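You operate a simulated robot arm through the tools that you are given. There is no shell and no other tool.

The job below is to be done with a simulated robot arm. You get a single attempt, and the scene is never put back.

JOB
Shut the site box and hang the blue padlock on its hasp.
Fine: the padlocks stand on the pipe bench; slide the tray back and fold the stay down first.

Only the result counts: the job must be done as asked and must still hold three seconds after the hand-in. Knocking over, shifting, dropping, spilling or breaking anything else fails it. Flat cloth is picked up by pressing the open fingertips on it (5 to 10 N) and closing them slowly along it; thin cloth reads only 2 to 8 mm in the jaws.

ROBOT AND FRAMES
A 6-joint arm with a two-finger gripper, fixed in place. Base frame: the origin is on the floor under the middle of its stand, x ahead of it, y to its left, z up. Lengths are in mm, angles in rad, forces in N, time in s.
It reaches about 1417 mm from its shoulder. Its first joint turns from -2.897 to 2.897 rad. Payload 3.43 kg.
The tool frame sits at the grasp point between the pads (the TCP): z along the fingers, y along the line on which they close. The tips reach 20 mm beyond it. The gripper opens to 190 mm; its body begins 248 mm behind the TCP.
Orientation is told as [roll, pitch, yaw] about the base's x, y, z axes, in that order, counted from this pose: with the fingers straight down and closing along the base's y, the tool's x points along the base's -x, its y along +y and its z along -z.

CONTROLS
- The arm moves only by the tool servo_tool. Its argument "increments" is a list that holds one entry, the list of rows, each a list of 7 numbers: the shift along the tool's x, y, z in mm, then the turn, a rotation vector about the tool's x, y, z in rad, then the finger opening in mm, from 0 to 190. In form: [[[x, y, z, wx, wy, wz, hand], ...]]. A call has 1 to 20 rows; each row is the pose to reach, as a shift and turn from the pose commanded when the call began, along the tool's axes at that moment. Each row takes 0.2 s and may step no farther than 50 mm and 0.15 rad from the row before; otherwise, or with a gripper value out of range, the whole call is refused. A pose out of reach is approached as far as the arm can. The call stops where the force on the tool passes 90 N (or 10 N more than at its start, if that is more) or the arm is blocked; 0.2 s more then pass. The fingers move at their own pace (about 153 mm/s each) and stop on an object; they squeeze with about 23 N. The grip force told is the motor's: it shows also when the fingers shut on nothing. Time passes only in rows, and 0.2 s behind the last, so rows that repeat a pose let the fingers close. It gives the time, the measured TCP pose, the force on the tool (base axes), the opening and the grip force at its end, in the units of the frame above (readings bear some noise), with the torque about the TCP (base axes, N m) and any sound that the robot's microphone picked up.
- Cameras (640 x 400 px; columns grow to the right, rows downward): "scene" is fixed at [400, -500, 1468.9]; the picture's right is [-0.18, 0.98, 0.00], its down [-0.27, -0.05, -0.96] and it looks along [-0.95, -0.17, 0.27] (base axes); focal length 214 px, centre (320, 200). "wrist" rides on the gripper at [70, -8, -288] in the tool frame; the picture's right is [0.12, 0.99, 0.00], its down [-0.96, 0.12, -0.25] and it looks along [-0.25, 0.03, 0.97] (tool axes); focal length 261 px, centre (320, 200). There is no depth. A picture from a camera that has moved, and an enlarged one, comes with that camera's place and axes in the base frame and with its lens.
- grab_frame(camera): a new picture of that camera. The clock stands still meanwhile.
- slide_trunk(by): moves the trunk up (or, below 0, down) by that many mm; the arm rides with it, the base frame stays. It gives what a move gives, with no picture.
- enlarge(camera, box): a new picture of the part [left, top, right, bottom] of that camera's present view, enlarged. The clock stands still meanwhile.
- close_job(): hands the job in; it is judged then, once.

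Places have to be worked out from the pictures, the camera data and where the tool is seen. Open the gripper and draw the arm clear of the work before you hand the job in, unless the task says otherwise.

The tools are called after "Call:" by a JSON object that holds its "op" and its "data". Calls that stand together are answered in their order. servo_tool: Moves the arm, as the interface text tells. Its arguments: {"type":"object","properties":{"increments":{"type":"array"}},"required":["increments"]} The other tools are called the same way: slide_trunk (by) moves the trunk up or down; grab_frame (camera) takes a picture; enlarge (camera, box) takes an enlarged picture of a part of a camera's view; close_job () hands the job in.

At the start:

```text
t: 0.0
ee_pos: [215.8, -538.8, 1334.1]
tcp_rot: [0.0, 0.001, 0.001]
contact_force: [0.3, -0.2, 0.1]
moment: [-0.01, 0.0, -0.01]
opening: 190.1
finger_force: 0.2
trunk travel left (down, up): [-250.0, 190.0]
```

scene: 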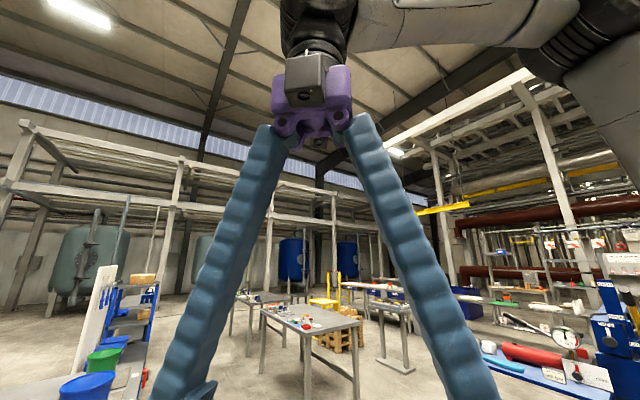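
wrist: 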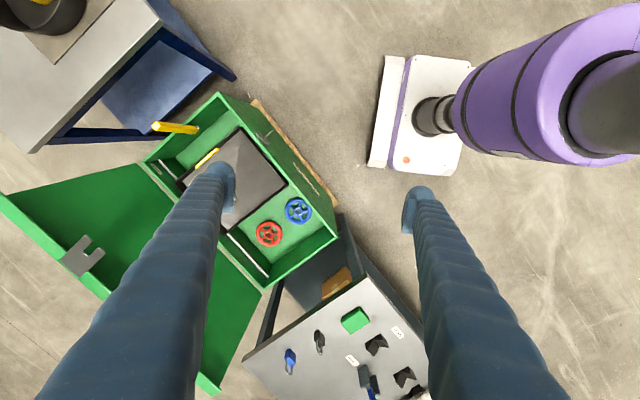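

The wrist view shows an open green box with a dark tray, a yellow rod and two hand wheels, and a bench with small items. I'll enlarge those regions to see details before moving.

Call:
{"op": "enlarge", "data": {"camera": "wrist", "box": [130, 80, 350, 300]}}

Call:
{"op": "enlarge", "data": {"camera": "wrist", "box": [230, 260, 450, 400]}}

Call:
{"op": "enlarge", "data": {"camera": "wrist", "box": [0, 180, 240, 400]}}

```text
1.82 times, centred on (240, 190) of wrist
camera zoom: at [145.3, -546.9, 1622.4], right [-0.12, 0.99, 0.0], down [0.96, 0.12, 0.25], along [0.25, 0.03, -0.97], focal length 474 px, centre (466, 218)
```

zoom: 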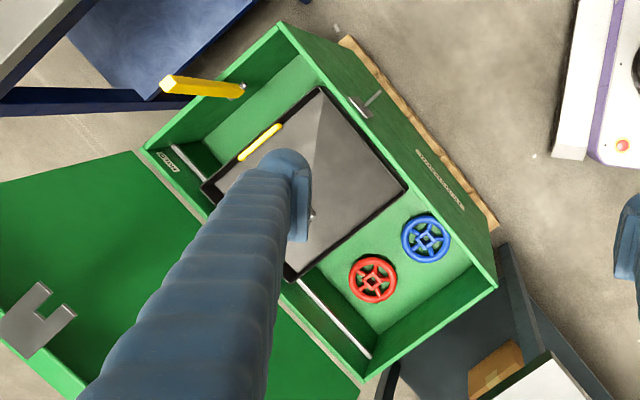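

```text
2.86 times, centred on (340, 330) of wrist
camera zoom: at [145.3, -546.9, 1622.4], right [-0.12, 0.99, 0.0], down [0.96, 0.12, 0.25], along [0.25, 0.03, -0.97], focal length 745 px, centre (263, -171)
```

zoom: 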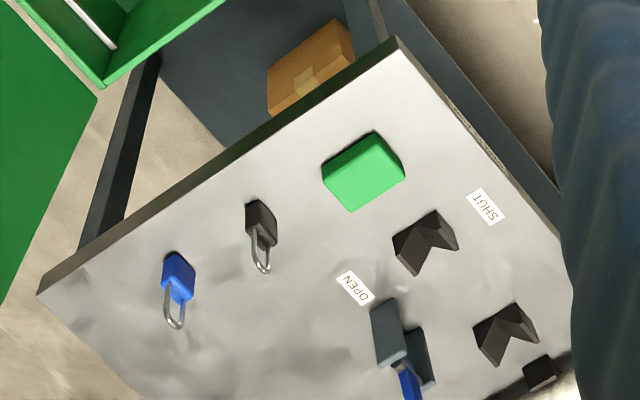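

```text
1.82 times, centred on (120, 290) of wrist
camera zoom: at [145.3, -546.9, 1622.4], right [-0.12, 0.99, 0.0], down [0.96, 0.12, 0.25], along [0.25, 0.03, -0.97], focal length 474 px, centre (684, 36)
```

zoom: 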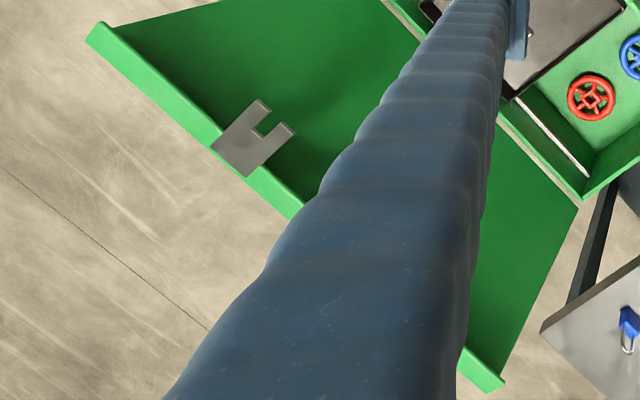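

The tray, stay, lid and padlocks are visible, but I need parallax to get heights. I'll shift sideways along base -y by 160 mm at this height (free space) and look again.

Call:
{"op": "servo_tool", "data": {"increments": [[[0, -40, 0, 0, 0, 0, 190], [0, -80, 0, 0, 0, 0, 190], [0, -120, 0, 0, 0, 0, 190], [0, -160, 0, 0, 0, 0, 190]]]}}

Call:
{"op": "grab_frame", "data": {"camera": "wrist"}}

Call:
{"op": "grab_frame", "data": {"camera": "scene"}}

```text
t: 1.0
ee_pos: [215.1, -699.6, 1332.3]
tcp_rot: [0.002, 0.0, 0.001]
contact_force: [1.0, 0.2, -0.3]
moment: [0.15, 0.02, 0.0]
opening: 190.0
finger_force: 0.1
trunk travel left (down, up): [-250.0, 190.0]
```

```text
taken
camera wrist: at [145.3, -708.7, 1621.1], right [-0.12, 0.99, 0.0], down [0.96, 0.11, 0.25], along [0.25, 0.03, -0.97], focal length 261 px, centre (320, 200)
```

wrist: 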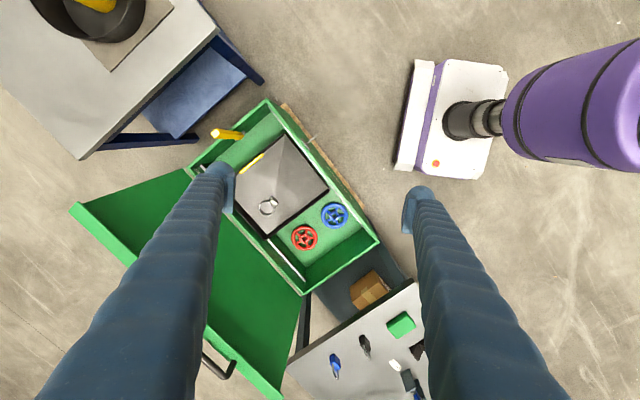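

```text
taken
```

scene: 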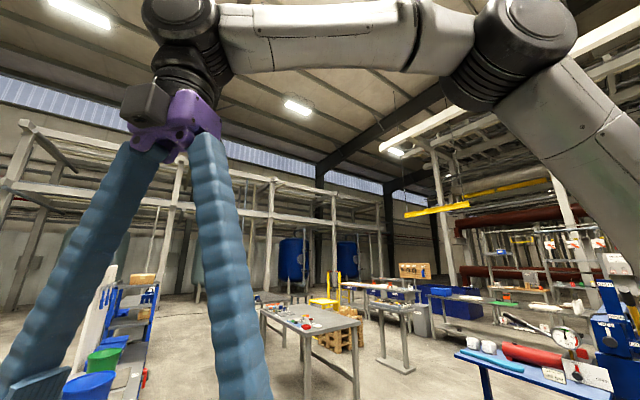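

The parallax gives the box rim around z≈590 and the bench about z≈850. Enlarging the box from this viewpoint to see the tray, stay and ring.

Call:
{"op": "enlarge", "data": {"camera": "wrist", "box": [180, 90, 400, 310]}}

Call:
{"op": "enlarge", "data": {"camera": "wrist", "box": [60, 180, 320, 400]}}

Call:
{"op": "enlarge", "data": {"camera": "wrist", "box": [280, 260, 440, 400]}}

```text
1.82 times, centred on (290, 200) of wrist
camera zoom: at [145.3, -708.7, 1621.1], right [-0.12, 0.99, 0.0], down [0.96, 0.11, 0.25], along [0.25, 0.03, -0.97], focal length 474 px, centre (374, 200)
```

zoom: 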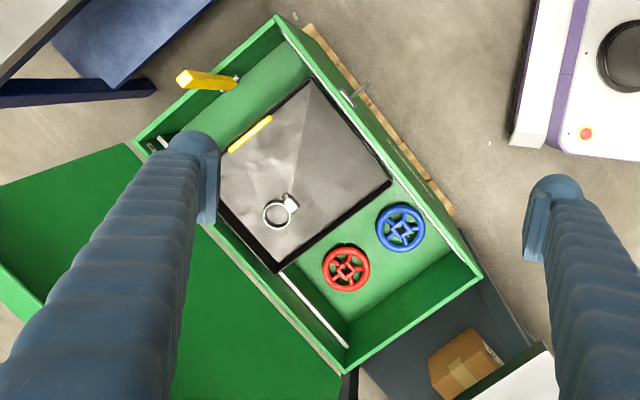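

```text
1.82 times, centred on (190, 290) of wrist
camera zoom: at [145.3, -708.7, 1621.1], right [-0.12, 0.99, 0.0], down [0.96, 0.11, 0.25], along [0.25, 0.03, -0.97], focal length 474 px, centre (556, 36)
```

zoom: 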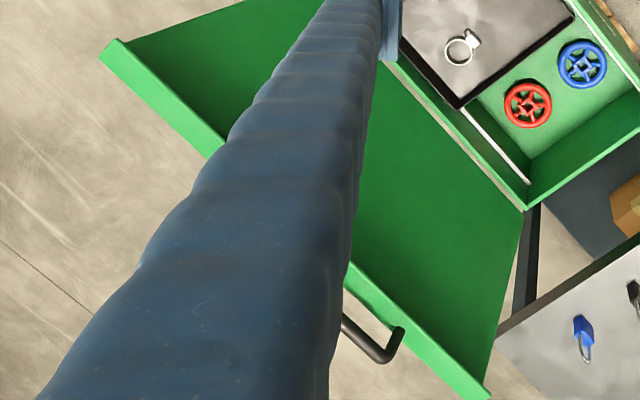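

```text
2.86 times, centred on (360, 330) of wrist
camera zoom: at [145.3, -708.7, 1621.1], right [-0.12, 0.99, 0.0], down [0.96, 0.11, 0.25], along [0.25, 0.03, -0.97], focal length 745 px, centre (206, -171)
```

zoom: 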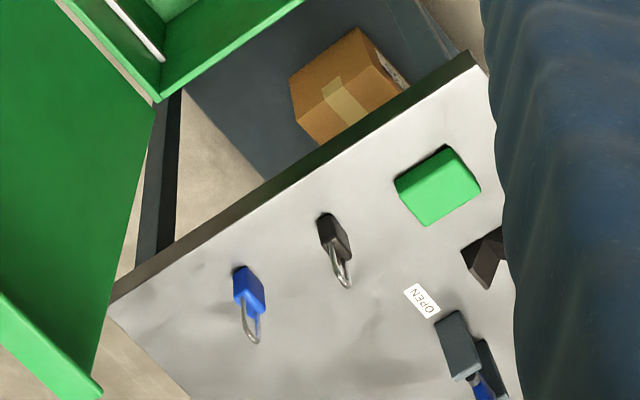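

Triangulated: box rim about z≈695, corners near (58,-901), (514,-443), (778,-702), so the box is yawed 45° with its staple side facing the robot. I'll tilt the wrist to look at the robot-facing front from an oblique angle.

Call:
{"op": "servo_tool", "data": {"increments": [[[11, 23, 30, 0.059, -0.059, 0, 190], [22, 46, 60, 0.118, -0.118, 0, 190], [33, 70, 91, 0.177, -0.177, 0, 190], [44, 93, 121, 0.236, -0.236, 0, 190], [55, 117, 152, 0.295, -0.295, 0, 190], [65, 140, 182, 0.354, -0.354, 0, 190]]]}}

Call:
{"op": "grab_frame", "data": {"camera": "wrist"}}

```text
t: 2.4
ee_pos: [147.5, -556.9, 1151.7]
tcp_rot: [-0.37, -0.346, 0.063]
contact_force: [-0.1, 0.8, -1.0]
moment: [0.02, -0.02, 0.0]
opening: 189.9
finger_force: 0.0
trunk travel left (down, up): [-250.0, 190.0]
```

```text
taken
camera wrist: at [-15.2, -471.9, 1383.6], right [-0.05, 0.92, -0.38], down [0.83, 0.25, 0.5], along [0.56, -0.29, -0.78], focal length 261 px, centre (320, 200)
```

wrist: 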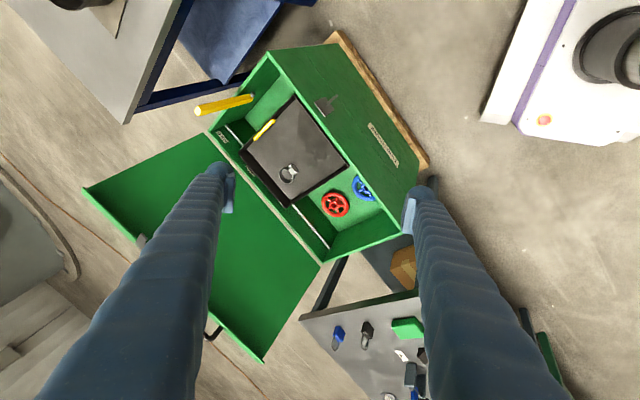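

Good view. Enlarging the front staple area, stay/tray, and the padlocks.

Call:
{"op": "enlarge", "data": {"camera": "wrist", "box": [280, 70, 400, 150]}}

Call:
{"op": "enlarge", "data": {"camera": "wrist", "box": [180, 60, 350, 200]}}

Call:
{"op": "enlarge", "data": {"camera": "wrist", "box": [300, 290, 440, 400]}}

Call:
{"op": "enlarge", "data": {"camera": "wrist", "box": [80, 120, 340, 370]}}

```text
5.00 times, centred on (340, 110) of wrist
camera zoom: at [-15.2, -471.9, 1383.6], right [-0.05, 0.92, -0.38], down [0.83, 0.25, 0.5], along [0.56, -0.29, -0.78], focal length 1303 px, centre (220, 650)
```

zoom: 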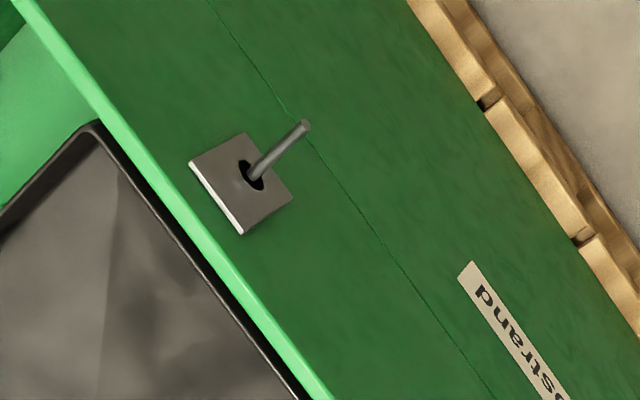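

```text
2.86 times, centred on (265, 130) of wrist
camera zoom: at [-15.2, -471.9, 1383.6], right [-0.05, 0.92, -0.38], down [0.83, 0.25, 0.5], along [0.56, -0.29, -0.78], focal length 745 px, centre (477, 400)
```

zoom: 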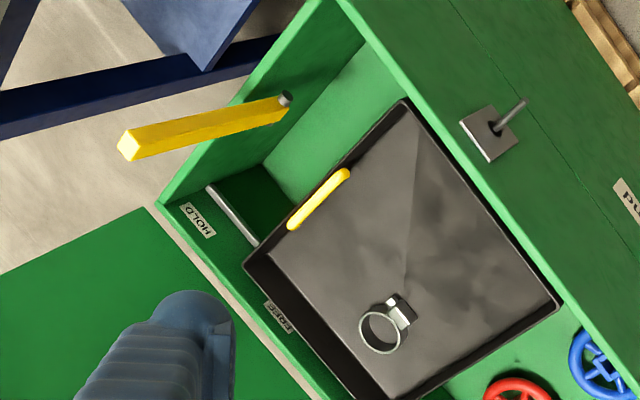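

```text
3.64 times, centred on (370, 345) of wrist
camera zoom: at [-15.2, -471.9, 1383.6], right [-0.05, 0.92, -0.38], down [0.83, 0.25, 0.5], along [0.56, -0.29, -0.78], focal length 948 px, centre (138, -327)
```

zoom: 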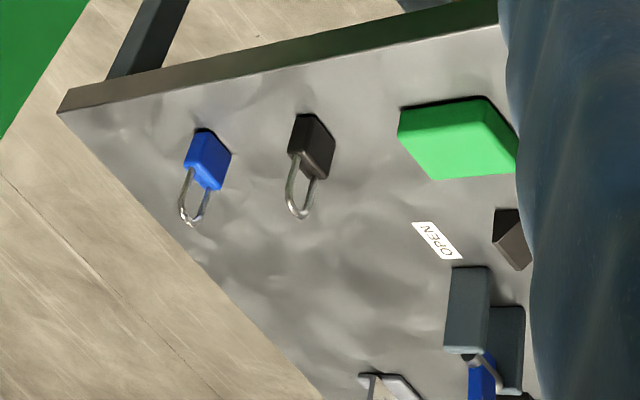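

```text
1.60 times, centred on (210, 245) of wrist
camera zoom: at [-15.2, -471.9, 1383.6], right [-0.05, 0.92, -0.38], down [0.83, 0.25, 0.5], along [0.56, -0.29, -0.78], focal length 417 px, centre (496, 128)
```

zoom: 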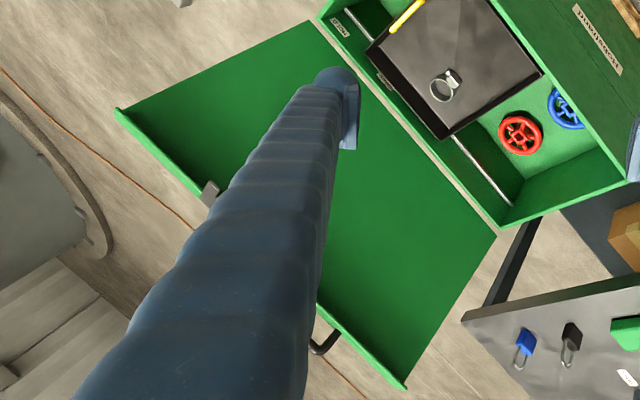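

The enlargements are crisp, so I can zoom deep. Front has a plate with a horizontal peg; rim labels read HOLD and FREE. Zooming into the stay pivot, the labels, the hasp on the lid and the blue padlock.

Call:
{"op": "enlarge", "data": {"camera": "wrist", "box": [240, 80, 280, 105]}}

Call:
{"op": "enlarge", "data": {"camera": "wrist", "box": [205, 110, 285, 160]}}

Call:
{"op": "enlarge", "data": {"camera": "wrist", "box": [240, 140, 320, 190]}}

Call:
{"op": "enlarge", "data": {"camera": "wrist", "box": [320, 315, 380, 355]}}

Call:
{"op": "enlarge", "data": {"camera": "wrist", "box": [310, 90, 350, 115]}}

```text
16.00 times, centred on (260, 92) of wrist
camera zoom: at [-15.2, -471.9, 1383.6], right [-0.05, 0.92, -0.38], down [0.83, 0.25, 0.5], along [0.56, -0.29, -0.78], focal length 4170 px, centre (1280, 1920)
```

zoom: 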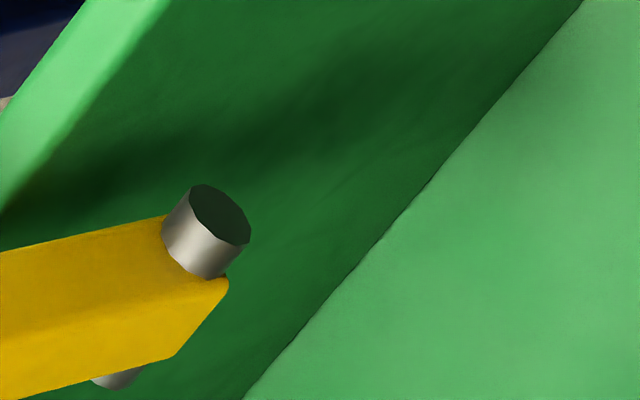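

```text
8.00 times, centred on (245, 135) of wrist
camera zoom: at [-15.2, -471.9, 1383.6], right [-0.05, 0.92, -0.38], down [0.83, 0.25, 0.5], along [0.56, -0.29, -0.78], focal length 2085 px, centre (920, 720)
```

zoom: 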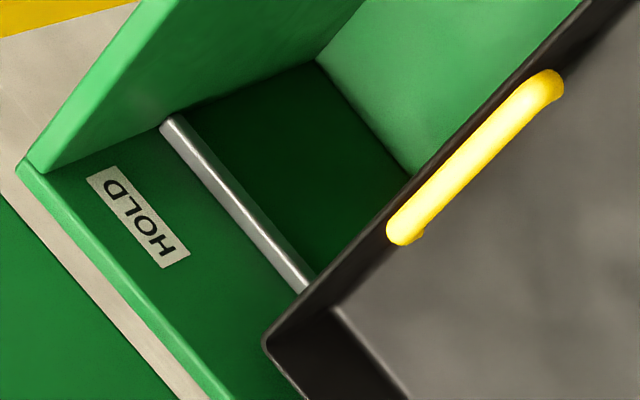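

```text
8.00 times, centred on (280, 165) of wrist
camera zoom: at [-15.2, -471.9, 1383.6], right [-0.05, 0.92, -0.38], down [0.83, 0.25, 0.5], along [0.56, -0.29, -0.78], focal length 2085 px, centre (640, 480)
```

zoom: 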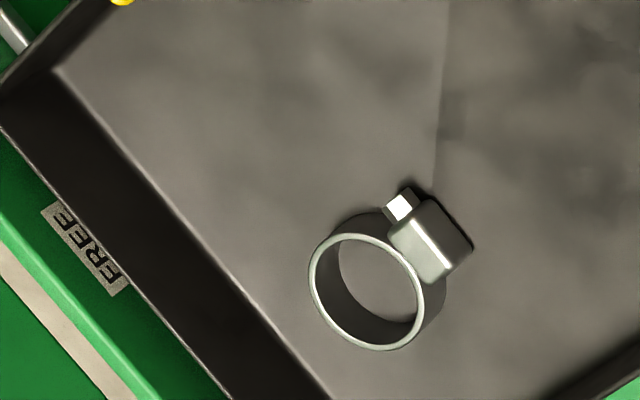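

```text
10.00 times, centred on (350, 335) of wrist
camera zoom: at [-15.2, -471.9, 1383.6], right [-0.05, 0.92, -0.38], down [0.83, 0.25, 0.5], along [0.56, -0.29, -0.78], focal length 2606 px, centre (20, -1150)
```

zoom: 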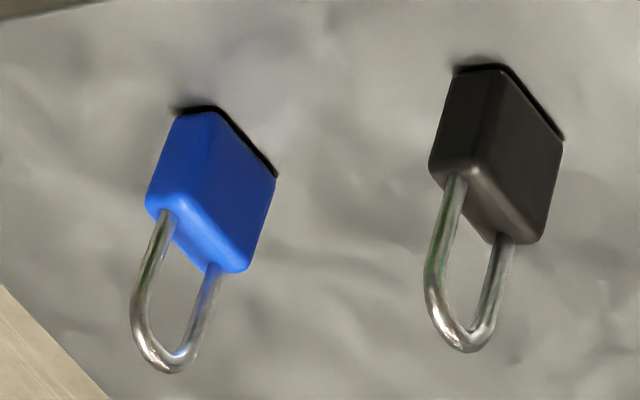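

```text
16.00 times, centred on (330, 102) of wrist
camera zoom: at [-15.2, -471.9, 1383.6], right [-0.05, 0.92, -0.38], down [0.83, 0.25, 0.5], along [0.56, -0.29, -0.78], focal length 4170 px, centre (160, 1760)
```

zoom: 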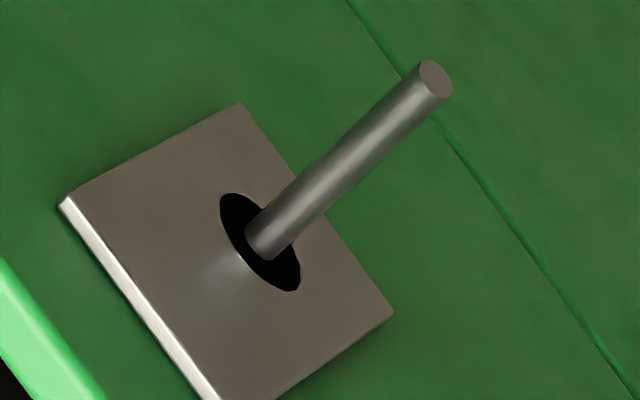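

The stay's pivot pin runs parallel to the end wall, so the stay swings into the box along its length, and the tray must first slide away toward the wheel end (FREE). I'll un-tilt and move above the box, then yaw the gripper -45° to align with the box.

Call:
{"op": "servo_tool", "data": {"increments": [[[-24.3, -36, 14.2, -0.059, 0.059, 0, 190], [-48.6, -72, 28.4, -0.118, 0.118, 0, 190], [-72.9, -108, 42.7, -0.177, 0.177, 0, 190], [-97.2, -144, 57, -0.236, 0.236, 0, 190], [-121.5, -180, 71.2, -0.295, 0.295, 0, 190], [-145.8, -216.2, 85.4, -0.354, 0.354, 0, 190]]]}}

Call:
{"op": "servo_tool", "data": {"increments": [[[0, 0, 0, 0, 0, 0.131, 190], [0, 0, 0, 0, 0, 0.262, 190], [0, 0, 0, 0, 0, 0.393, 190], [0, 0, 0, 0, 0, 0.524, 190], [0, 0, 0, 0, 0, 0.655, 190], [0, 0, 0, 0, 0, 0.785, 190]]]}}

Call:
{"op": "grab_frame", "data": {"camera": "wrist"}}

```text
t: 3.8
ee_pos: [305.5, -781.3, 1198.6]
tcp_rot: [0.005, 0.004, -0.002]
contact_force: [0.3, -0.2, -0.3]
moment: [0.07, 0.09, 0.0]
opening: 190.1
finger_force: 0.1
trunk travel left (down, up): [-250.0, 190.0]
```

```text
t: 5.2
ee_pos: [302.8, -781.6, 1198.7]
tcp_rot: [0.0, 0.001, -0.788]
contact_force: [0.0, 0.3, 0.6]
moment: [0.01, 0.01, 0.0]
opening: 190.0
finger_force: 0.1
trunk travel left (down, up): [-250.0, 190.0]
```

```text
taken
camera wrist: at [248.0, -737.1, 1488.9], right [0.62, 0.79, 0.0], down [0.76, -0.6, 0.25], along [0.19, -0.15, -0.97], focal length 261 px, centre (320, 200)
```

wrist: 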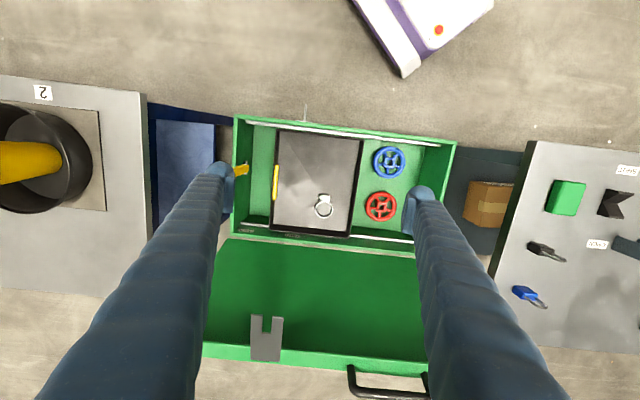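

Now aligned with the box (edges tilt only by the camera's own 0.12 rad). Zooming in on the tray end, the hasp/handle on the lid, and padlocks from here.

Call:
{"op": "enlarge", "data": {"camera": "wrist", "box": [220, 105, 380, 250]}}

Call:
{"op": "enlarge", "data": {"camera": "wrist", "box": [220, 290, 440, 400]}}

Call:
{"op": "enlarge", "data": {"camera": "wrist", "box": [500, 160, 640, 330]}}

Call:
{"op": "enlarge", "data": {"camera": "wrist", "box": [280, 95, 330, 135]}}

```text
2.76 times, centred on (300, 178) of wrist
camera zoom: at [248.0, -737.1, 1488.9], right [0.62, 0.79, 0.0], down [0.76, -0.6, 0.25], along [0.19, -0.15, -0.97], focal length 719 px, centre (375, 262)
```

zoom: 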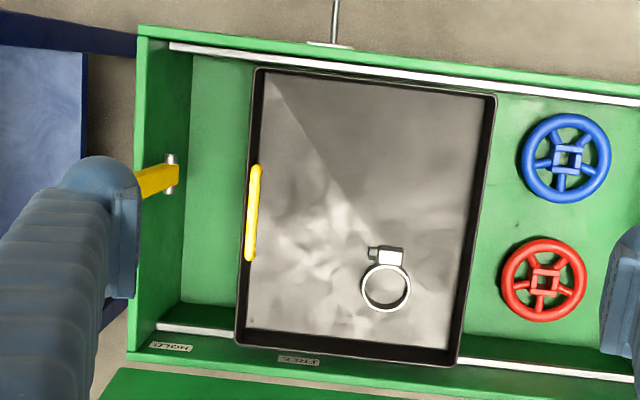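

```text
2.91 times, centred on (330, 345) of wrist
camera zoom: at [248.0, -737.1, 1488.9], right [0.62, 0.79, 0.0], down [0.76, -0.6, 0.25], along [0.19, -0.15, -0.97], focal length 758 px, centre (291, -222)
```

zoom: 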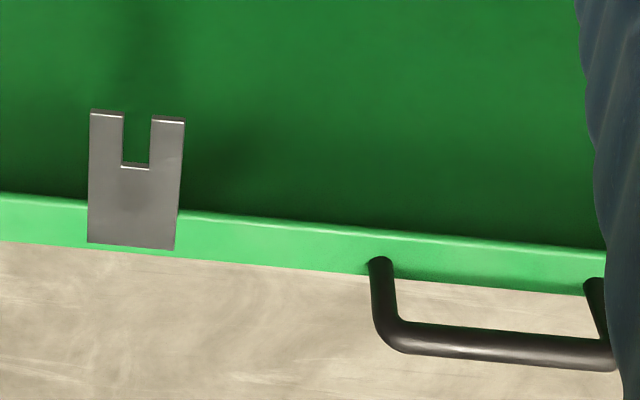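

```text
2.35 times, centred on (570, 245) of wrist
camera zoom: at [248.0, -737.1, 1488.9], right [0.62, 0.79, 0.0], down [0.76, -0.6, 0.25], along [0.19, -0.15, -0.97], focal length 613 px, centre (-268, 94)
```

zoom: 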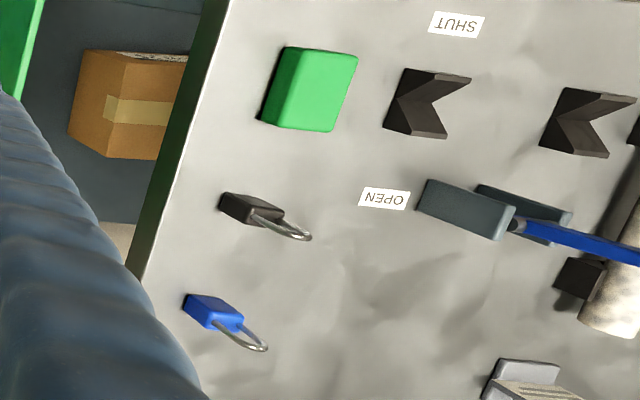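

```text
10.00 times, centred on (305, 115) of wrist
camera zoom: at [248.0, -737.1, 1488.9], right [0.62, 0.79, 0.0], down [0.76, -0.6, 0.25], along [0.19, -0.15, -0.97], focal length 2606 px, centre (470, 1050)
```

zoom: 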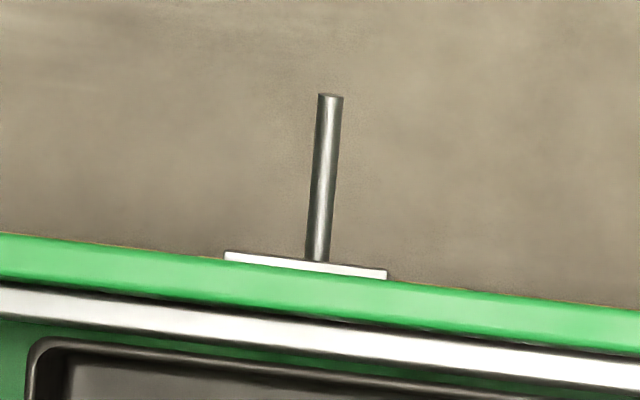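

Key estimates in box coordinates (s along the box, t from robot side into the box): peg at s≈-399, z≈623, t 616–666; tray spans s≈-483…-203; stay at s≈-568, leaning slightly outwards. I'll move above the tray's yellow handle (s≈-464, t≈857) at z≈960 with fingers at 80 mm and look.

Call:
{"op": "servo_tool", "data": {"increments": [[[-11, -16, 30, 0, 0, 0, 150], [-22, -31, 60, 0, 0, 0, 120], [-34, -47, 90, 0, 0, 0, 100], [-45, -62, 120, 0, 0, 0, 80], [-56, -78, 149, 0, 0, 0, 80], [-67, -94, 179, 0, 0, 0, 80], [-79, -110, 209, 0, 0, 0, 80], [-90, -125, 239, 0, 0, 0, 80]]]}}

Call:
{"op": "grab_frame", "data": {"camera": "wrist"}}

```text
t: 7.0
ee_pos: [277.9, -934.8, 961.9]
tcp_rot: [-0.001, 0.001, -0.786]
contact_force: [-0.3, -0.2, -0.2]
moment: [0.01, 0.03, 0.02]
opening: 79.9
finger_force: 0.0
trunk travel left (down, up): [-250.0, 190.0]
```

```text
taken
camera wrist: at [223.1, -890.4, 1249.6], right [0.62, 0.79, 0.0], down [0.76, -0.6, 0.25], along [0.19, -0.15, -0.97], focal length 261 px, centre (320, 200)
```

wrist: 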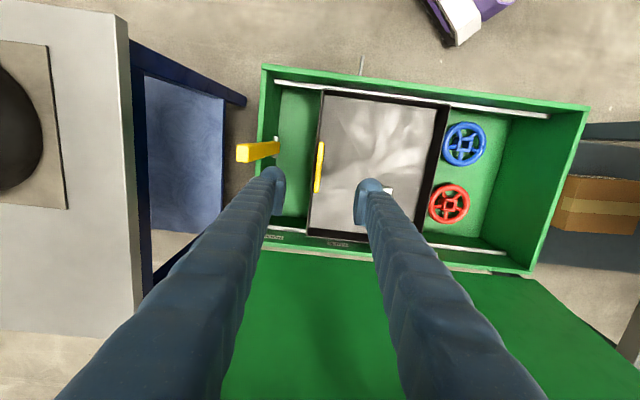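

The TCP sits nearly above the yellow handle. Zooming to measure the handle and stay precisely.

Call:
{"op": "enlarge", "data": {"camera": "wrist", "box": [260, 120, 380, 200]}}

Call:
{"op": "enlarge", "data": {"camera": "wrist", "box": [225, 125, 295, 170]}}

Call:
{"op": "enlarge", "data": {"camera": "wrist", "box": [250, 50, 610, 280]}}

```text
5.00 times, centred on (320, 160) of wrist
camera zoom: at [223.1, -890.4, 1249.6], right [0.62, 0.79, 0.0], down [0.76, -0.6, 0.25], along [0.19, -0.15, -0.97], focal length 1303 px, centre (320, 400)
```

zoom: 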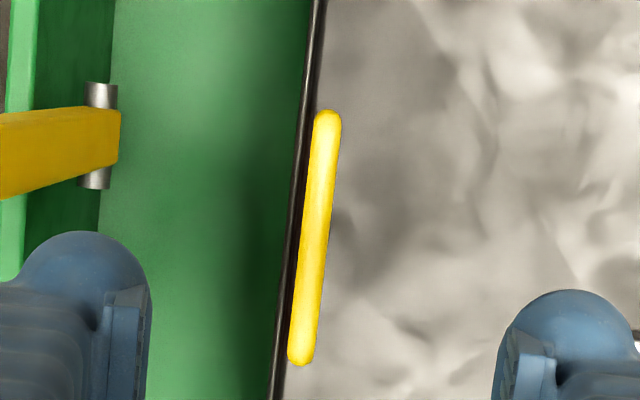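

```text
8.89 times, centred on (260, 148) of wrist
camera zoom: at [223.1, -890.4, 1249.6], right [0.62, 0.79, 0.0], down [0.76, -0.6, 0.25], along [0.19, -0.15, -0.97], focal length 2317 px, centre (853, 667)
```

zoom: 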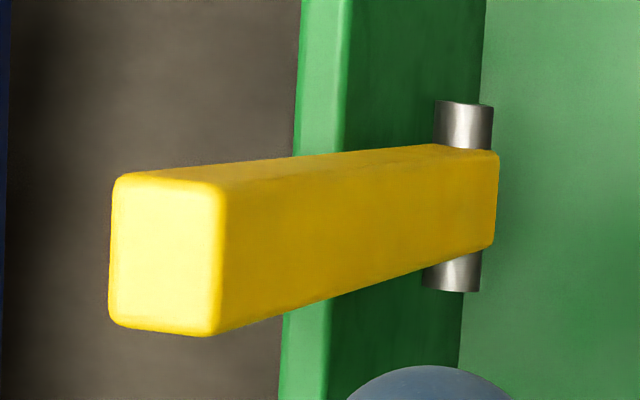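

```text
1.74 times, centred on (430, 165) of wrist
camera zoom: at [223.1, -890.4, 1249.6], right [0.62, 0.79, 0.0], down [0.76, -0.6, 0.25], along [0.19, -0.15, -0.97], focal length 453 px, centre (129, 261)
```

zoom: 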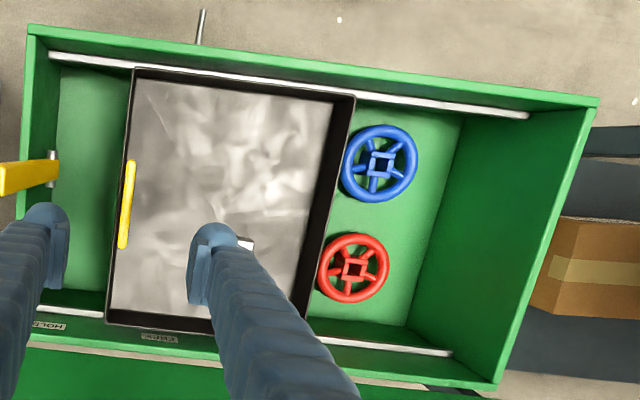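

Handle measured at about (277,-936,685), 11 mm thick; stay pin at (189,-985,674), stay 200 mm long. I'll descend to z≈715 with a 60 mm opening and check alignment.

Call:
{"op": "servo_tool", "data": {"increments": [[[0, -2, 35, 0, 0, 0, 60], [0, -2, 70, 0, 0, 0, 60], [0, -2, 105, 0, 0, 0, 60], [0, -2, 140, 0, 0, 0, 60], [0, -2, 175, 0, 0, 0, 60], [0, -2, 210, 0, 0, 0, 60], [0, -2, 235, 0, 0, 0, 60], [0, -2, 246, 0, 0, 0, 60]]]}}

Call:
{"op": "enlarge", "data": {"camera": "wrist", "box": [220, 100, 420, 240]}}

```text
t: 8.8
ee_pos: [275.9, -935.6, 715.8]
tcp_rot: [0.001, 0.0, -0.787]
contact_force: [0.5, 0.0, -0.2]
moment: [0.02, 0.01, 0.02]
opening: 60.1
finger_force: 0.1
trunk travel left (down, up): [-250.0, 190.0]
```

```text
2.86 times, centred on (320, 170) of wrist
camera zoom: at [220.8, -891.1, 1003.1], right [0.62, 0.79, 0.0], down [0.76, -0.6, 0.25], along [0.19, -0.15, -0.97], focal length 745 px, centre (320, 286)
```

zoom: 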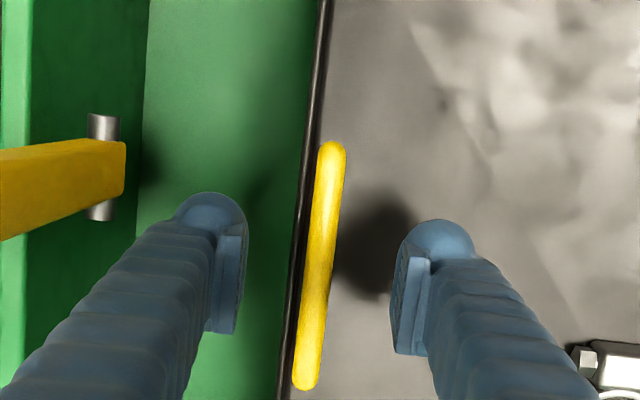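

Handle is centred between the fingers. Lowering 36 mm to z≈680 and closing on the handle bar.

Call:
{"op": "servo_tool", "data": {"increments": [[[0, 0, 10, 0, 0, 0, 60], [0, 0, 20, 0, 0, 0, 60], [0, 0, 30, 0, 0, 0, 60], [0, 0, 36, 0, 0, 0, 60]]]}}

Call:
{"op": "servo_tool", "data": {"increments": [[[0, 0, 0, 0, 0, 0, 40], [0, 0, 0, 0, 0, 0, 25], [0, 0, 0, 0, 0, 0, 15], [0, 0, 0, 0, 0, 0, 8], [0, 0, 0, 0, 0, 0, 5]]]}}

Call:
{"op": "enlarge", "data": {"camera": "wrist", "box": [220, 100, 420, 240]}}

```text
t: 9.8
ee_pos: [275.9, -935.8, 678.3]
tcp_rot: [0.0, 0.001, -0.783]
contact_force: [0.0, 0.4, -0.6]
moment: [0.03, 0.01, 0.01]
opening: 60.2
finger_force: 0.1
trunk travel left (down, up): [-250.0, 190.0]
```

```text
t: 11.0
ee_pos: [275.8, -935.2, 678.5]
tcp_rot: [0.002, -0.001, -0.786]
contact_force: [-1.2, 0.2, -2.3]
moment: [-0.7, 0.57, -0.02]
opening: 16.1
finger_force: 45.3
trunk travel left (down, up): [-250.0, 190.0]
```

```text
2.86 times, centred on (320, 170) of wrist
camera zoom: at [221.0, -891.4, 967.7], right [0.62, 0.79, 0.0], down [0.76, -0.6, 0.25], along [0.19, -0.15, -0.97], focal length 745 px, centre (320, 286)
```

zoom: 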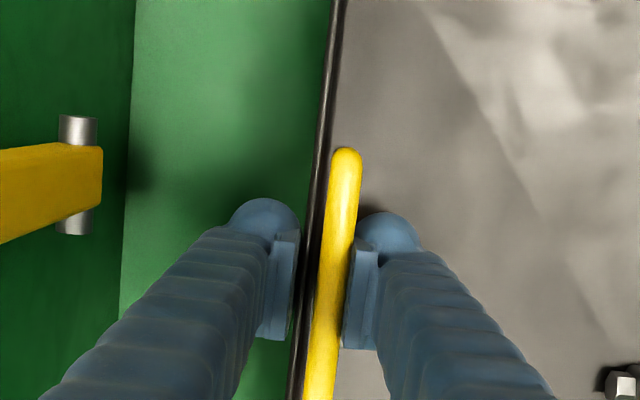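

Gripped the handle with the tray wall (16 mm). Dragging the tray along +s slowly, first 120 mm.

Call:
{"op": "servo_tool", "data": {"increments": [[[0, 5, 0, 0, 0, 0, 5], [0, 12, 0, 0, 0, 0, 5], [0, 22, 0, 0, 0, 0, 5], [0, 34, 0, 0, 0, 0, 5], [0, 46, 0, 0, 0, 0, 5], [0, 58, 0, 0, 0, 0, 5], [0, 70, 0, 0, 0, 0, 5], [0, 82, 0, 0, 0, 0, 5], [0, 94, 0, 0, 0, 0, 5], [0, 104, 0, 0, 0, 0, 5], [0, 112, 0, 0, 0, 0, 5], [0, 117, 0, 0, 0, 0, 5], [0, 120, 0, 0, 0, 0, 5]]]}}

Call:
{"op": "grab_frame", "data": {"camera": "wrist"}}

```text
t: 13.8
ee_pos: [361.0, -850.9, 678.7]
tcp_rot: [0.0, -0.002, -0.785]
contact_force: [1.6, -1.6, 1.2]
moment: [-0.74, 0.53, -0.01]
opening: 15.9
finger_force: 45.2
trunk travel left (down, up): [-250.0, 190.0]
```

```text
taken
camera wrist: at [306.1, -806.1, 967.6], right [0.62, 0.79, 0.0], down [0.76, -0.6, 0.25], along [0.19, -0.15, -0.97], focal length 261 px, centre (320, 200)
```

wrist: 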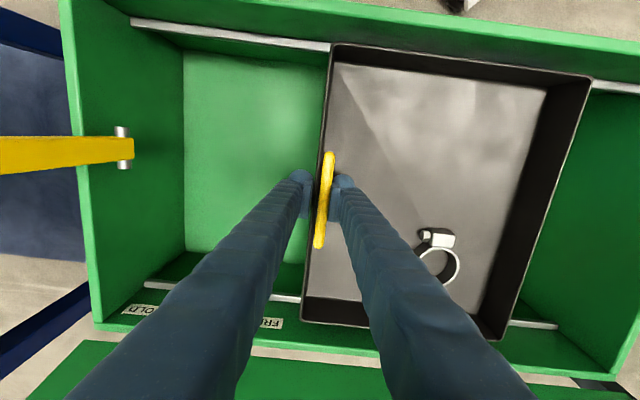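

The tray slides smoothly with about 1–2 N. Continuing 100 mm further, then I'll creep to the end.

Call:
{"op": "servo_tool", "data": {"increments": [[[0, 5, 0, 0, 0, 0, 5], [0, 14, 0, 0, 0, 0, 5], [0, 26, 0, 0, 0, 0, 5], [0, 38, 0, 0, 0, 0, 5], [0, 50, 0, 0, 0, 0, 5], [0, 62, 0, 0, 0, 0, 5], [0, 74, 0, 0, 0, 0, 5], [0, 84, 0, 0, 0, 0, 5], [0, 92, 0, 0, 0, 0, 5], [0, 97, 0, 0, 0, 0, 5], [0, 100, 0, 0, 0, 0, 5]]]}}

Call:
{"op": "grab_frame", "data": {"camera": "wrist"}}

```text
t: 16.2
ee_pos: [431.2, -779.8, 678.5]
tcp_rot: [-0.001, 0.001, -0.787]
contact_force: [-2.7, 4.0, 3.3]
moment: [-0.68, 0.62, -0.02]
opening: 16.1
finger_force: 45.1
trunk travel left (down, up): [-250.0, 190.0]
```

```text
taken
camera wrist: at [377.1, -735.3, 967.6], right [0.62, 0.79, 0.0], down [0.76, -0.6, 0.25], along [0.19, -0.15, -0.97], focal length 261 px, centre (320, 200)
```

wrist: 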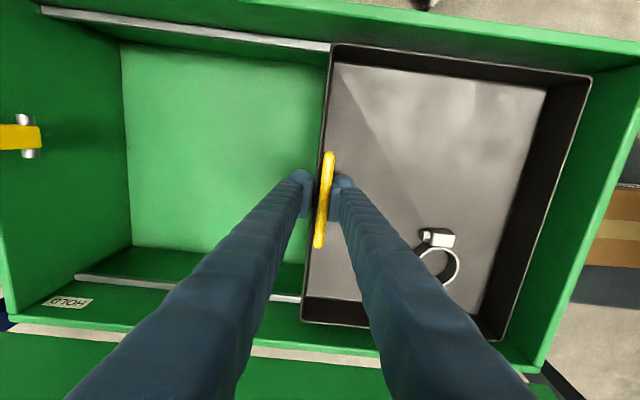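

The tray is near the right end wall. Creeping in small steps to find its stop.

Call:
{"op": "servo_tool", "data": {"increments": [[[0, 3, 0, 0, 0, 0, 5], [0, 6, 0, 0, 0, 0, 5], [0, 9, 0, 0, 0, 0, 5]]]}}

Call:
{"op": "enlarge", "data": {"camera": "wrist", "box": [480, 40, 640, 380]}}

```text
t: 17.0
ee_pos: [439.0, -771.8, 680.2]
tcp_rot: [-0.001, -0.002, -0.785]
contact_force: [0.3, 0.9, 3.3]
moment: [-0.4, 0.93, -0.04]
opening: 16.2
finger_force: 44.9
trunk travel left (down, up): [-250.0, 190.0]
```

```text
1.18 times, centred on (560, 210) of wrist
camera zoom: at [383.7, -728.6, 967.6], right [0.62, 0.79, 0.0], down [0.76, -0.6, 0.25], along [0.19, -0.15, -0.97], focal length 307 px, centre (38, 188)
```

zoom: 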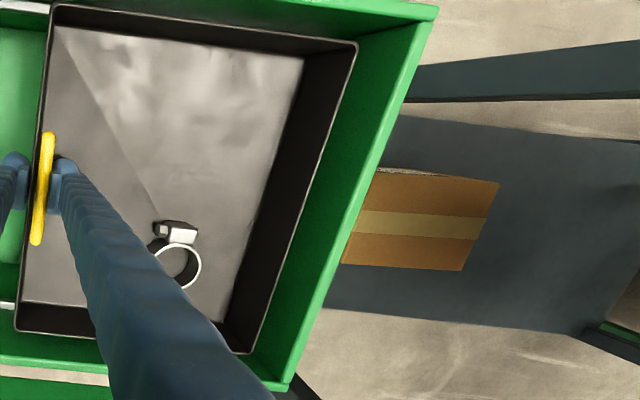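

Still moving freely. Creeping another 8 mm.

Call:
{"op": "servo_tool", "data": {"increments": [[[0, 2, 0, 0, 0, 0, 5], [0, 4, 0, 0, 0, 0, 5], [0, 6, 0, 0, 0, 0, 5], [0, 8, 0, 0, 0, 0, 5]]]}}

```text
t: 18.0
ee_pos: [444.1, -767.8, 679.1]
tcp_rot: [0.001, 0.0, -0.785]
contact_force: [-1.4, 0.9, 3.6]
moment: [-0.52, 0.76, -0.06]
opening: 15.9
finger_force: 45.1
trunk travel left (down, up): [-250.0, 190.0]
```

Another few mm to see whether it meets a stop.

Call:
{"op": "servo_tool", "data": {"increments": [[[0, 2, 0, 0, 0, 0, 5], [0, 4, 0, 0, 0, 0, 5], [0, 6, 0, 0, 0, 0, 5], [0, 8, 0, 0, 0, 0, 5]]]}}

Call:
{"op": "enlarge", "data": {"camera": "wrist", "box": [470, 40, 630, 140]}}

```text
t: 19.0
ee_pos: [450.7, -762.3, 679.4]
tcp_rot: [-0.001, 0.0, -0.784]
contact_force: [-1.6, 2.9, 4.4]
moment: [-0.61, 0.69, -0.09]
opening: 16.0
finger_force: 45.6
trunk travel left (down, up): [-250.0, 190.0]
```

```text
4.00 times, centred on (550, 90) of wrist
camera zoom: at [394.8, -717.6, 967.6], right [0.62, 0.79, 0.0], down [0.76, -0.6, 0.25], along [0.19, -0.15, -0.97], focal length 1043 px, centre (-600, 640)
```

zoom: 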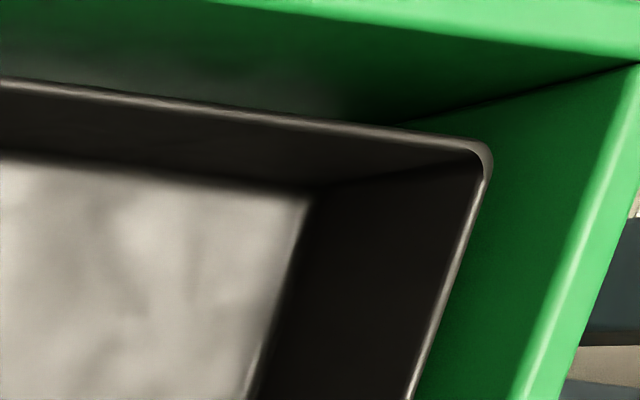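

Tray travelled ~246 mm and is practically at the end wall. Releasing the handle and rising to z≈960.

Call:
{"op": "servo_tool", "data": {"increments": [[[0, 0, 0, 0, 0, 0, 25], [0, 0, 0, 0, 0, 0, 40], [0, 0, 0, 0, 0, 0, 50], [0, 0, 0, 0, 0, 0, 50], [0, 0, -20, 0, 0, 0, 50], [0, 0, -50, 0, 0, 0, 50], [0, 0, -95, 0, 0, 0, 50], [0, 0, -140, 0, 0, 0, 50], [0, 0, -185, 0, 0, 0, 50], [0, 0, -230, 0, 0, 0, 50], [0, 0, -280, 0, 0, 0, 50]]]}}

Call:
{"op": "grab_frame", "data": {"camera": "wrist"}}

```text
t: 21.4
ee_pos: [447.9, -762.8, 959.1]
tcp_rot: [-0.001, 0.003, -0.786]
contact_force: [0.5, 0.4, -0.7]
moment: [0.01, 0.0, -0.01]
opening: 50.2
finger_force: 0.1
trunk travel left (down, up): [-250.0, 190.0]
```

```text
taken
camera wrist: at [393.7, -717.6, 1247.9], right [0.62, 0.79, 0.0], down [0.76, -0.6, 0.25], along [0.19, -0.15, -0.97], focal length 261 px, centre (320, 200)
```

wrist: 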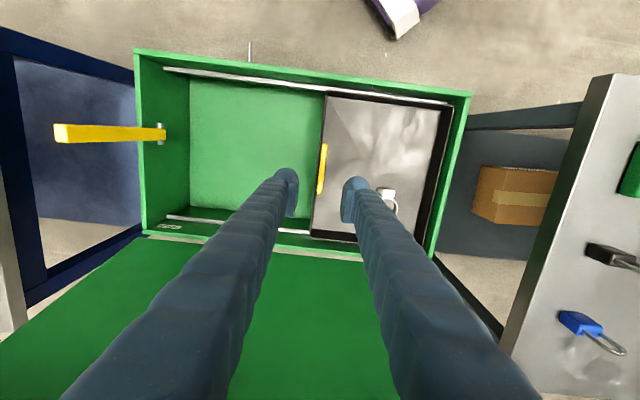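

Tray is at the wheel end and the stay is unobstructed. Moving at z≈960 to beyond the stay (s≈-660, t≈830) with fingers closed.

Call:
{"op": "servo_tool", "data": {"increments": [[[2.6, -44, 0, 0, 0, 0, 30], [5.2, -88, 0, 0, 0, 0, 10], [7.8, -132, 0, 0, 0, 0, 0], [10.4, -175, 0, 0, 0, 0, 0], [13, -219, 0, 0, 0, 0, 0], [15.6, -263, 0, 0, 0, 0, 0], [18.2, -306, 0, 0, 0, 0, 0], [20.8, -350, 0, 0, 0, 0, 0], [23.4, -394, 0, 0, 0, 0, 0], [26, -437, 0, 0, 0, 0, 0]]]}}

Call:
{"op": "grab_frame", "data": {"camera": "wrist"}}

```text
t: 23.6
ee_pos: [138.2, -991.3, 957.0]
tcp_rot: [-0.002, 0.001, -0.782]
contact_force: [0.5, -0.4, 0.4]
moment: [0.06, 0.09, 0.03]
opening: 0.0
finger_force: 23.0
out of reach, approached as far as the arm can: row 8, 9, 10
trunk travel left (down, up): [-250.0, 190.0]
```

```text
taken
camera wrist: at [82.3, -947.4, 1246.1], right [0.62, 0.79, 0.0], down [0.76, -0.6, 0.25], along [0.19, -0.15, -0.97], focal length 261 px, centre (320, 200)
```

wrist: 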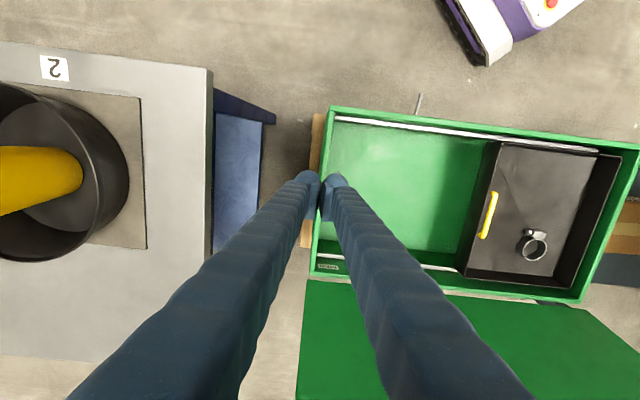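

Reach limit hit at radial ≈1000 mm (TCP at s≈-603, t≈799). I'll instead use the left finger as a hook with the fingers open, so the TCP can stay closer; moving back +s 60 mm to learn the commanded reference.

Call:
{"op": "servo_tool", "data": {"increments": [[[0, 30, 0, 0, 0, 0, 0], [0, 60, 0, 0, 0, 0, 0]]]}}

```text
t: 24.2
ee_pos: [178.5, -948.3, 960.1]
tcp_rot: [-0.002, -0.002, -0.785]
contact_force: [-0.2, 0.6, 0.1]
moment: [-0.15, -0.04, 0.0]
opening: 0.0
finger_force: 22.9
trunk travel left (down, up): [-250.0, 190.0]
```

The reference is the clipped pose. Now going to s≈-535, t≈830 with fingers opened to 120 mm, still above the stay, and checking.

Call:
{"op": "servo_tool", "data": {"increments": [[[-17, 5, 0, 0, 0, 0, 60], [-33, 9, 0, 0, 0, 0, 120], [-33, 9, 0, 0, 0, 0, 120], [-33, 9, 0, 0, 0, 0, 120]]]}}

Call:
{"op": "grab_frame", "data": {"camera": "wrist"}}

```text
t: 25.2
ee_pos: [209.0, -965.6, 957.5]
tcp_rot: [-0.001, 0.0, -0.786]
contact_force: [0.5, 0.6, 0.4]
moment: [-0.01, -0.04, 0.0]
opening: 120.2
finger_force: 0.1
trunk travel left (down, up): [-250.0, 190.0]
```

```text
taken
camera wrist: at [152.9, -921.2, 1246.0], right [0.62, 0.79, 0.0], down [0.76, -0.6, 0.25], along [0.19, -0.15, -0.97], focal length 261 px, centre (320, 200)
```

wrist: 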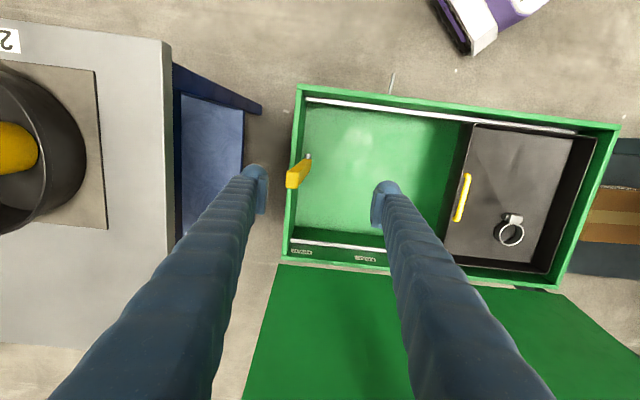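

Left finger is clear to the left of the stay top, aligned in t. Descending to z≈847.

Call:
{"op": "servo_tool", "data": {"increments": [[[0, 0, 30, 0, 0, 0, 120], [0, 0, 60, 0, 0, 0, 120], [0, 0, 90, 0, 0, 0, 120], [0, 0, 112, 0, 0, 0, 120]]]}}

Call:
{"op": "grab_frame", "data": {"camera": "wrist"}}

```text
t: 26.2
ee_pos: [207.8, -965.3, 844.2]
tcp_rot: [-0.001, 0.003, -0.784]
contact_force: [-0.8, 0.7, 0.3]
moment: [0.03, 0.04, -0.03]
opening: 120.2
finger_force: 0.0
trunk travel left (down, up): [-250.0, 190.0]
```

```text
taken
camera wrist: at [153.1, -921.5, 1131.8], right [0.62, 0.79, 0.0], down [0.76, -0.6, 0.25], along [0.19, -0.15, -0.97], focal length 261 px, centre (320, 200)
```

wrist: 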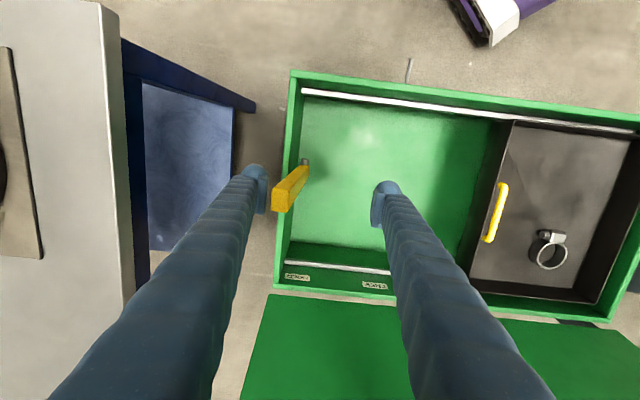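

Stay is right beside the left finger. Pushing it over along an arc about its pin, to about 45° first.

Call:
{"op": "servo_tool", "data": {"increments": [[[0, 13, 0, 0, 0, 0, 120], [0, 26, 0, 0, 0, 0, 120], [0, 45, 0, 0, 0, 0, 120], [0, 63, 3, 0, 0, 0, 120], [0, 82, 8, 0, 0, 0, 120], [0, 100, 16, 0, 0, 0, 120], [0, 117, 26, 0, 0, 0, 120], [0, 132, 38, 0, 0, 0, 120]]]}}

Call:
{"op": "grab_frame", "data": {"camera": "wrist"}}

```text
t: 28.0
ee_pos: [302.2, -873.0, 805.7]
tcp_rot: [-0.001, 0.0, -0.785]
contact_force: [0.0, 0.2, -0.6]
moment: [-0.01, -0.01, -0.01]
opening: 120.3
finger_force: 0.0
trunk travel left (down, up): [-250.0, 190.0]
```

```text
taken
camera wrist: at [247.1, -828.2, 1095.3], right [0.62, 0.79, 0.0], down [0.76, -0.6, 0.25], along [0.19, -0.15, -0.97], focal length 261 px, centre (320, 200)
```

wrist: 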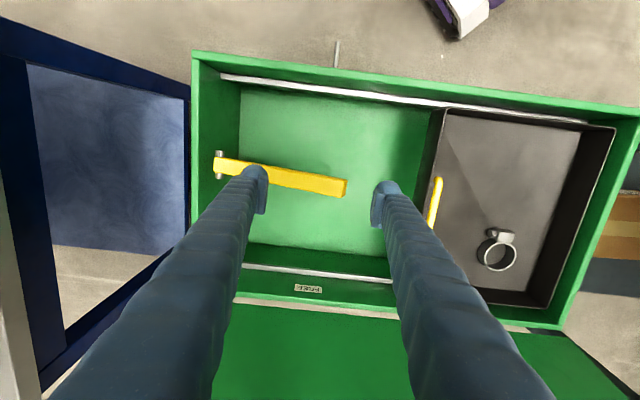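

The stay has dropped to horizontal inside the box (tip at s≈-362). Checking it closely.

Call:
{"op": "enlarge", "data": {"camera": "wrist", "box": [190, 120, 370, 240]}}

```text
3.33 times, centred on (280, 180) of wrist
camera zoom: at [247.1, -828.2, 1095.3], right [0.62, 0.79, 0.0], down [0.76, -0.6, 0.25], along [0.19, -0.15, -0.97], focal length 869 px, centre (453, 267)
```

zoom: 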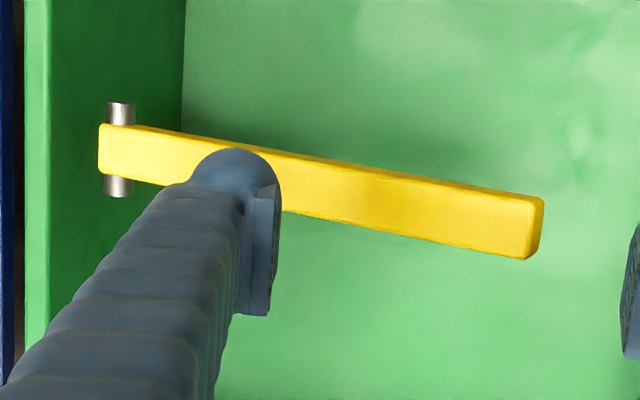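

The visible end face hints the stay tip may still be raised somewhat. I'll shift 20 mm along +s and press down gently with the left finger while watching the force.

Call:
{"op": "servo_tool", "data": {"increments": [[[0, 20, 0, 0, 0, 0, 120], [0, 20, 25, 0, 0, 0, 120], [0, 20, 50, 0, 0, 0, 120], [0, 20, 65, 0, 0, 0, 120], [0, 20, 80, 0, 0, 0, 120]]]}}

Call:
{"op": "grab_frame", "data": {"camera": "wrist"}}

```text
t: 29.2
ee_pos: [316.7, -858.2, 727.5]
tcp_rot: [0.0, 0.0, -0.785]
contact_force: [-0.1, -0.3, -0.9]
moment: [-0.03, 0.01, 0.04]
opening: 119.8
finger_force: 0.0
trunk travel left (down, up): [-250.0, 190.0]
```

```text
taken
camera wrist: at [261.0, -813.9, 1015.8], right [0.62, 0.79, 0.0], down [0.76, -0.6, 0.25], along [0.19, -0.15, -0.97], focal length 261 px, centre (320, 200)
```

wrist: 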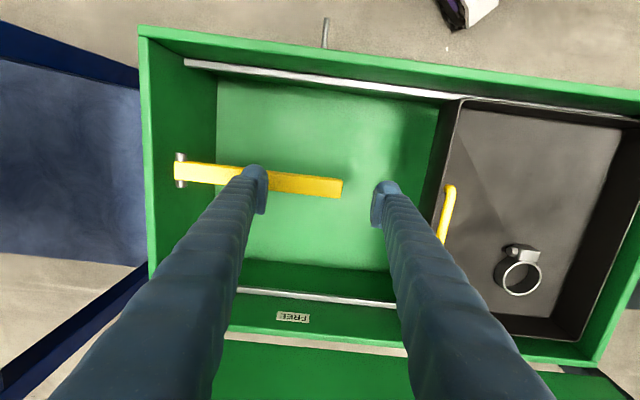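

No contact yet at tip z≈707, so the stay is at most ~12° above level. Lowering further in small steps and zooming on it.

Call:
{"op": "servo_tool", "data": {"increments": [[[0, 0, 6, 0, 0, 0, 120], [0, 0, 12, 0, 0, 0, 120], [0, 0, 17, 0, 0, 0, 120]]]}}

Call:
{"op": "enlarge", "data": {"camera": "wrist", "box": [160, 120, 360, 240]}}

```text
t: 30.0
ee_pos: [316.6, -859.2, 708.7]
tcp_rot: [-0.001, -0.001, -0.786]
contact_force: [-0.9, 0.4, -0.1]
moment: [0.02, 0.0, 0.0]
opening: 120.3
finger_force: 0.0
trunk travel left (down, up): [-250.0, 190.0]
```

```text
3.20 times, centred on (260, 180) of wrist
camera zoom: at [261.1, -813.9, 998.4], right [0.62, 0.79, 0.0], down [0.76, -0.6, 0.25], along [0.19, -0.15, -0.97], focal length 834 px, centre (512, 264)
```

zoom: 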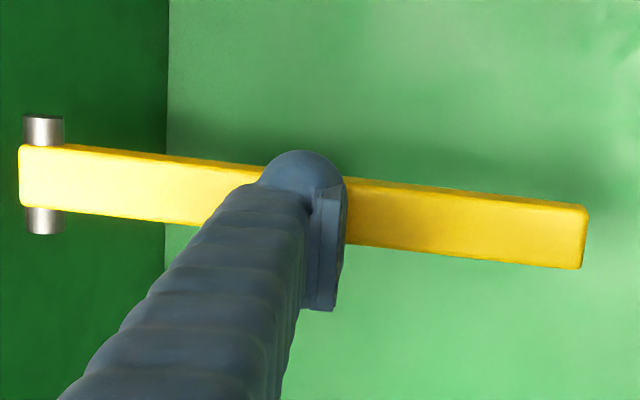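

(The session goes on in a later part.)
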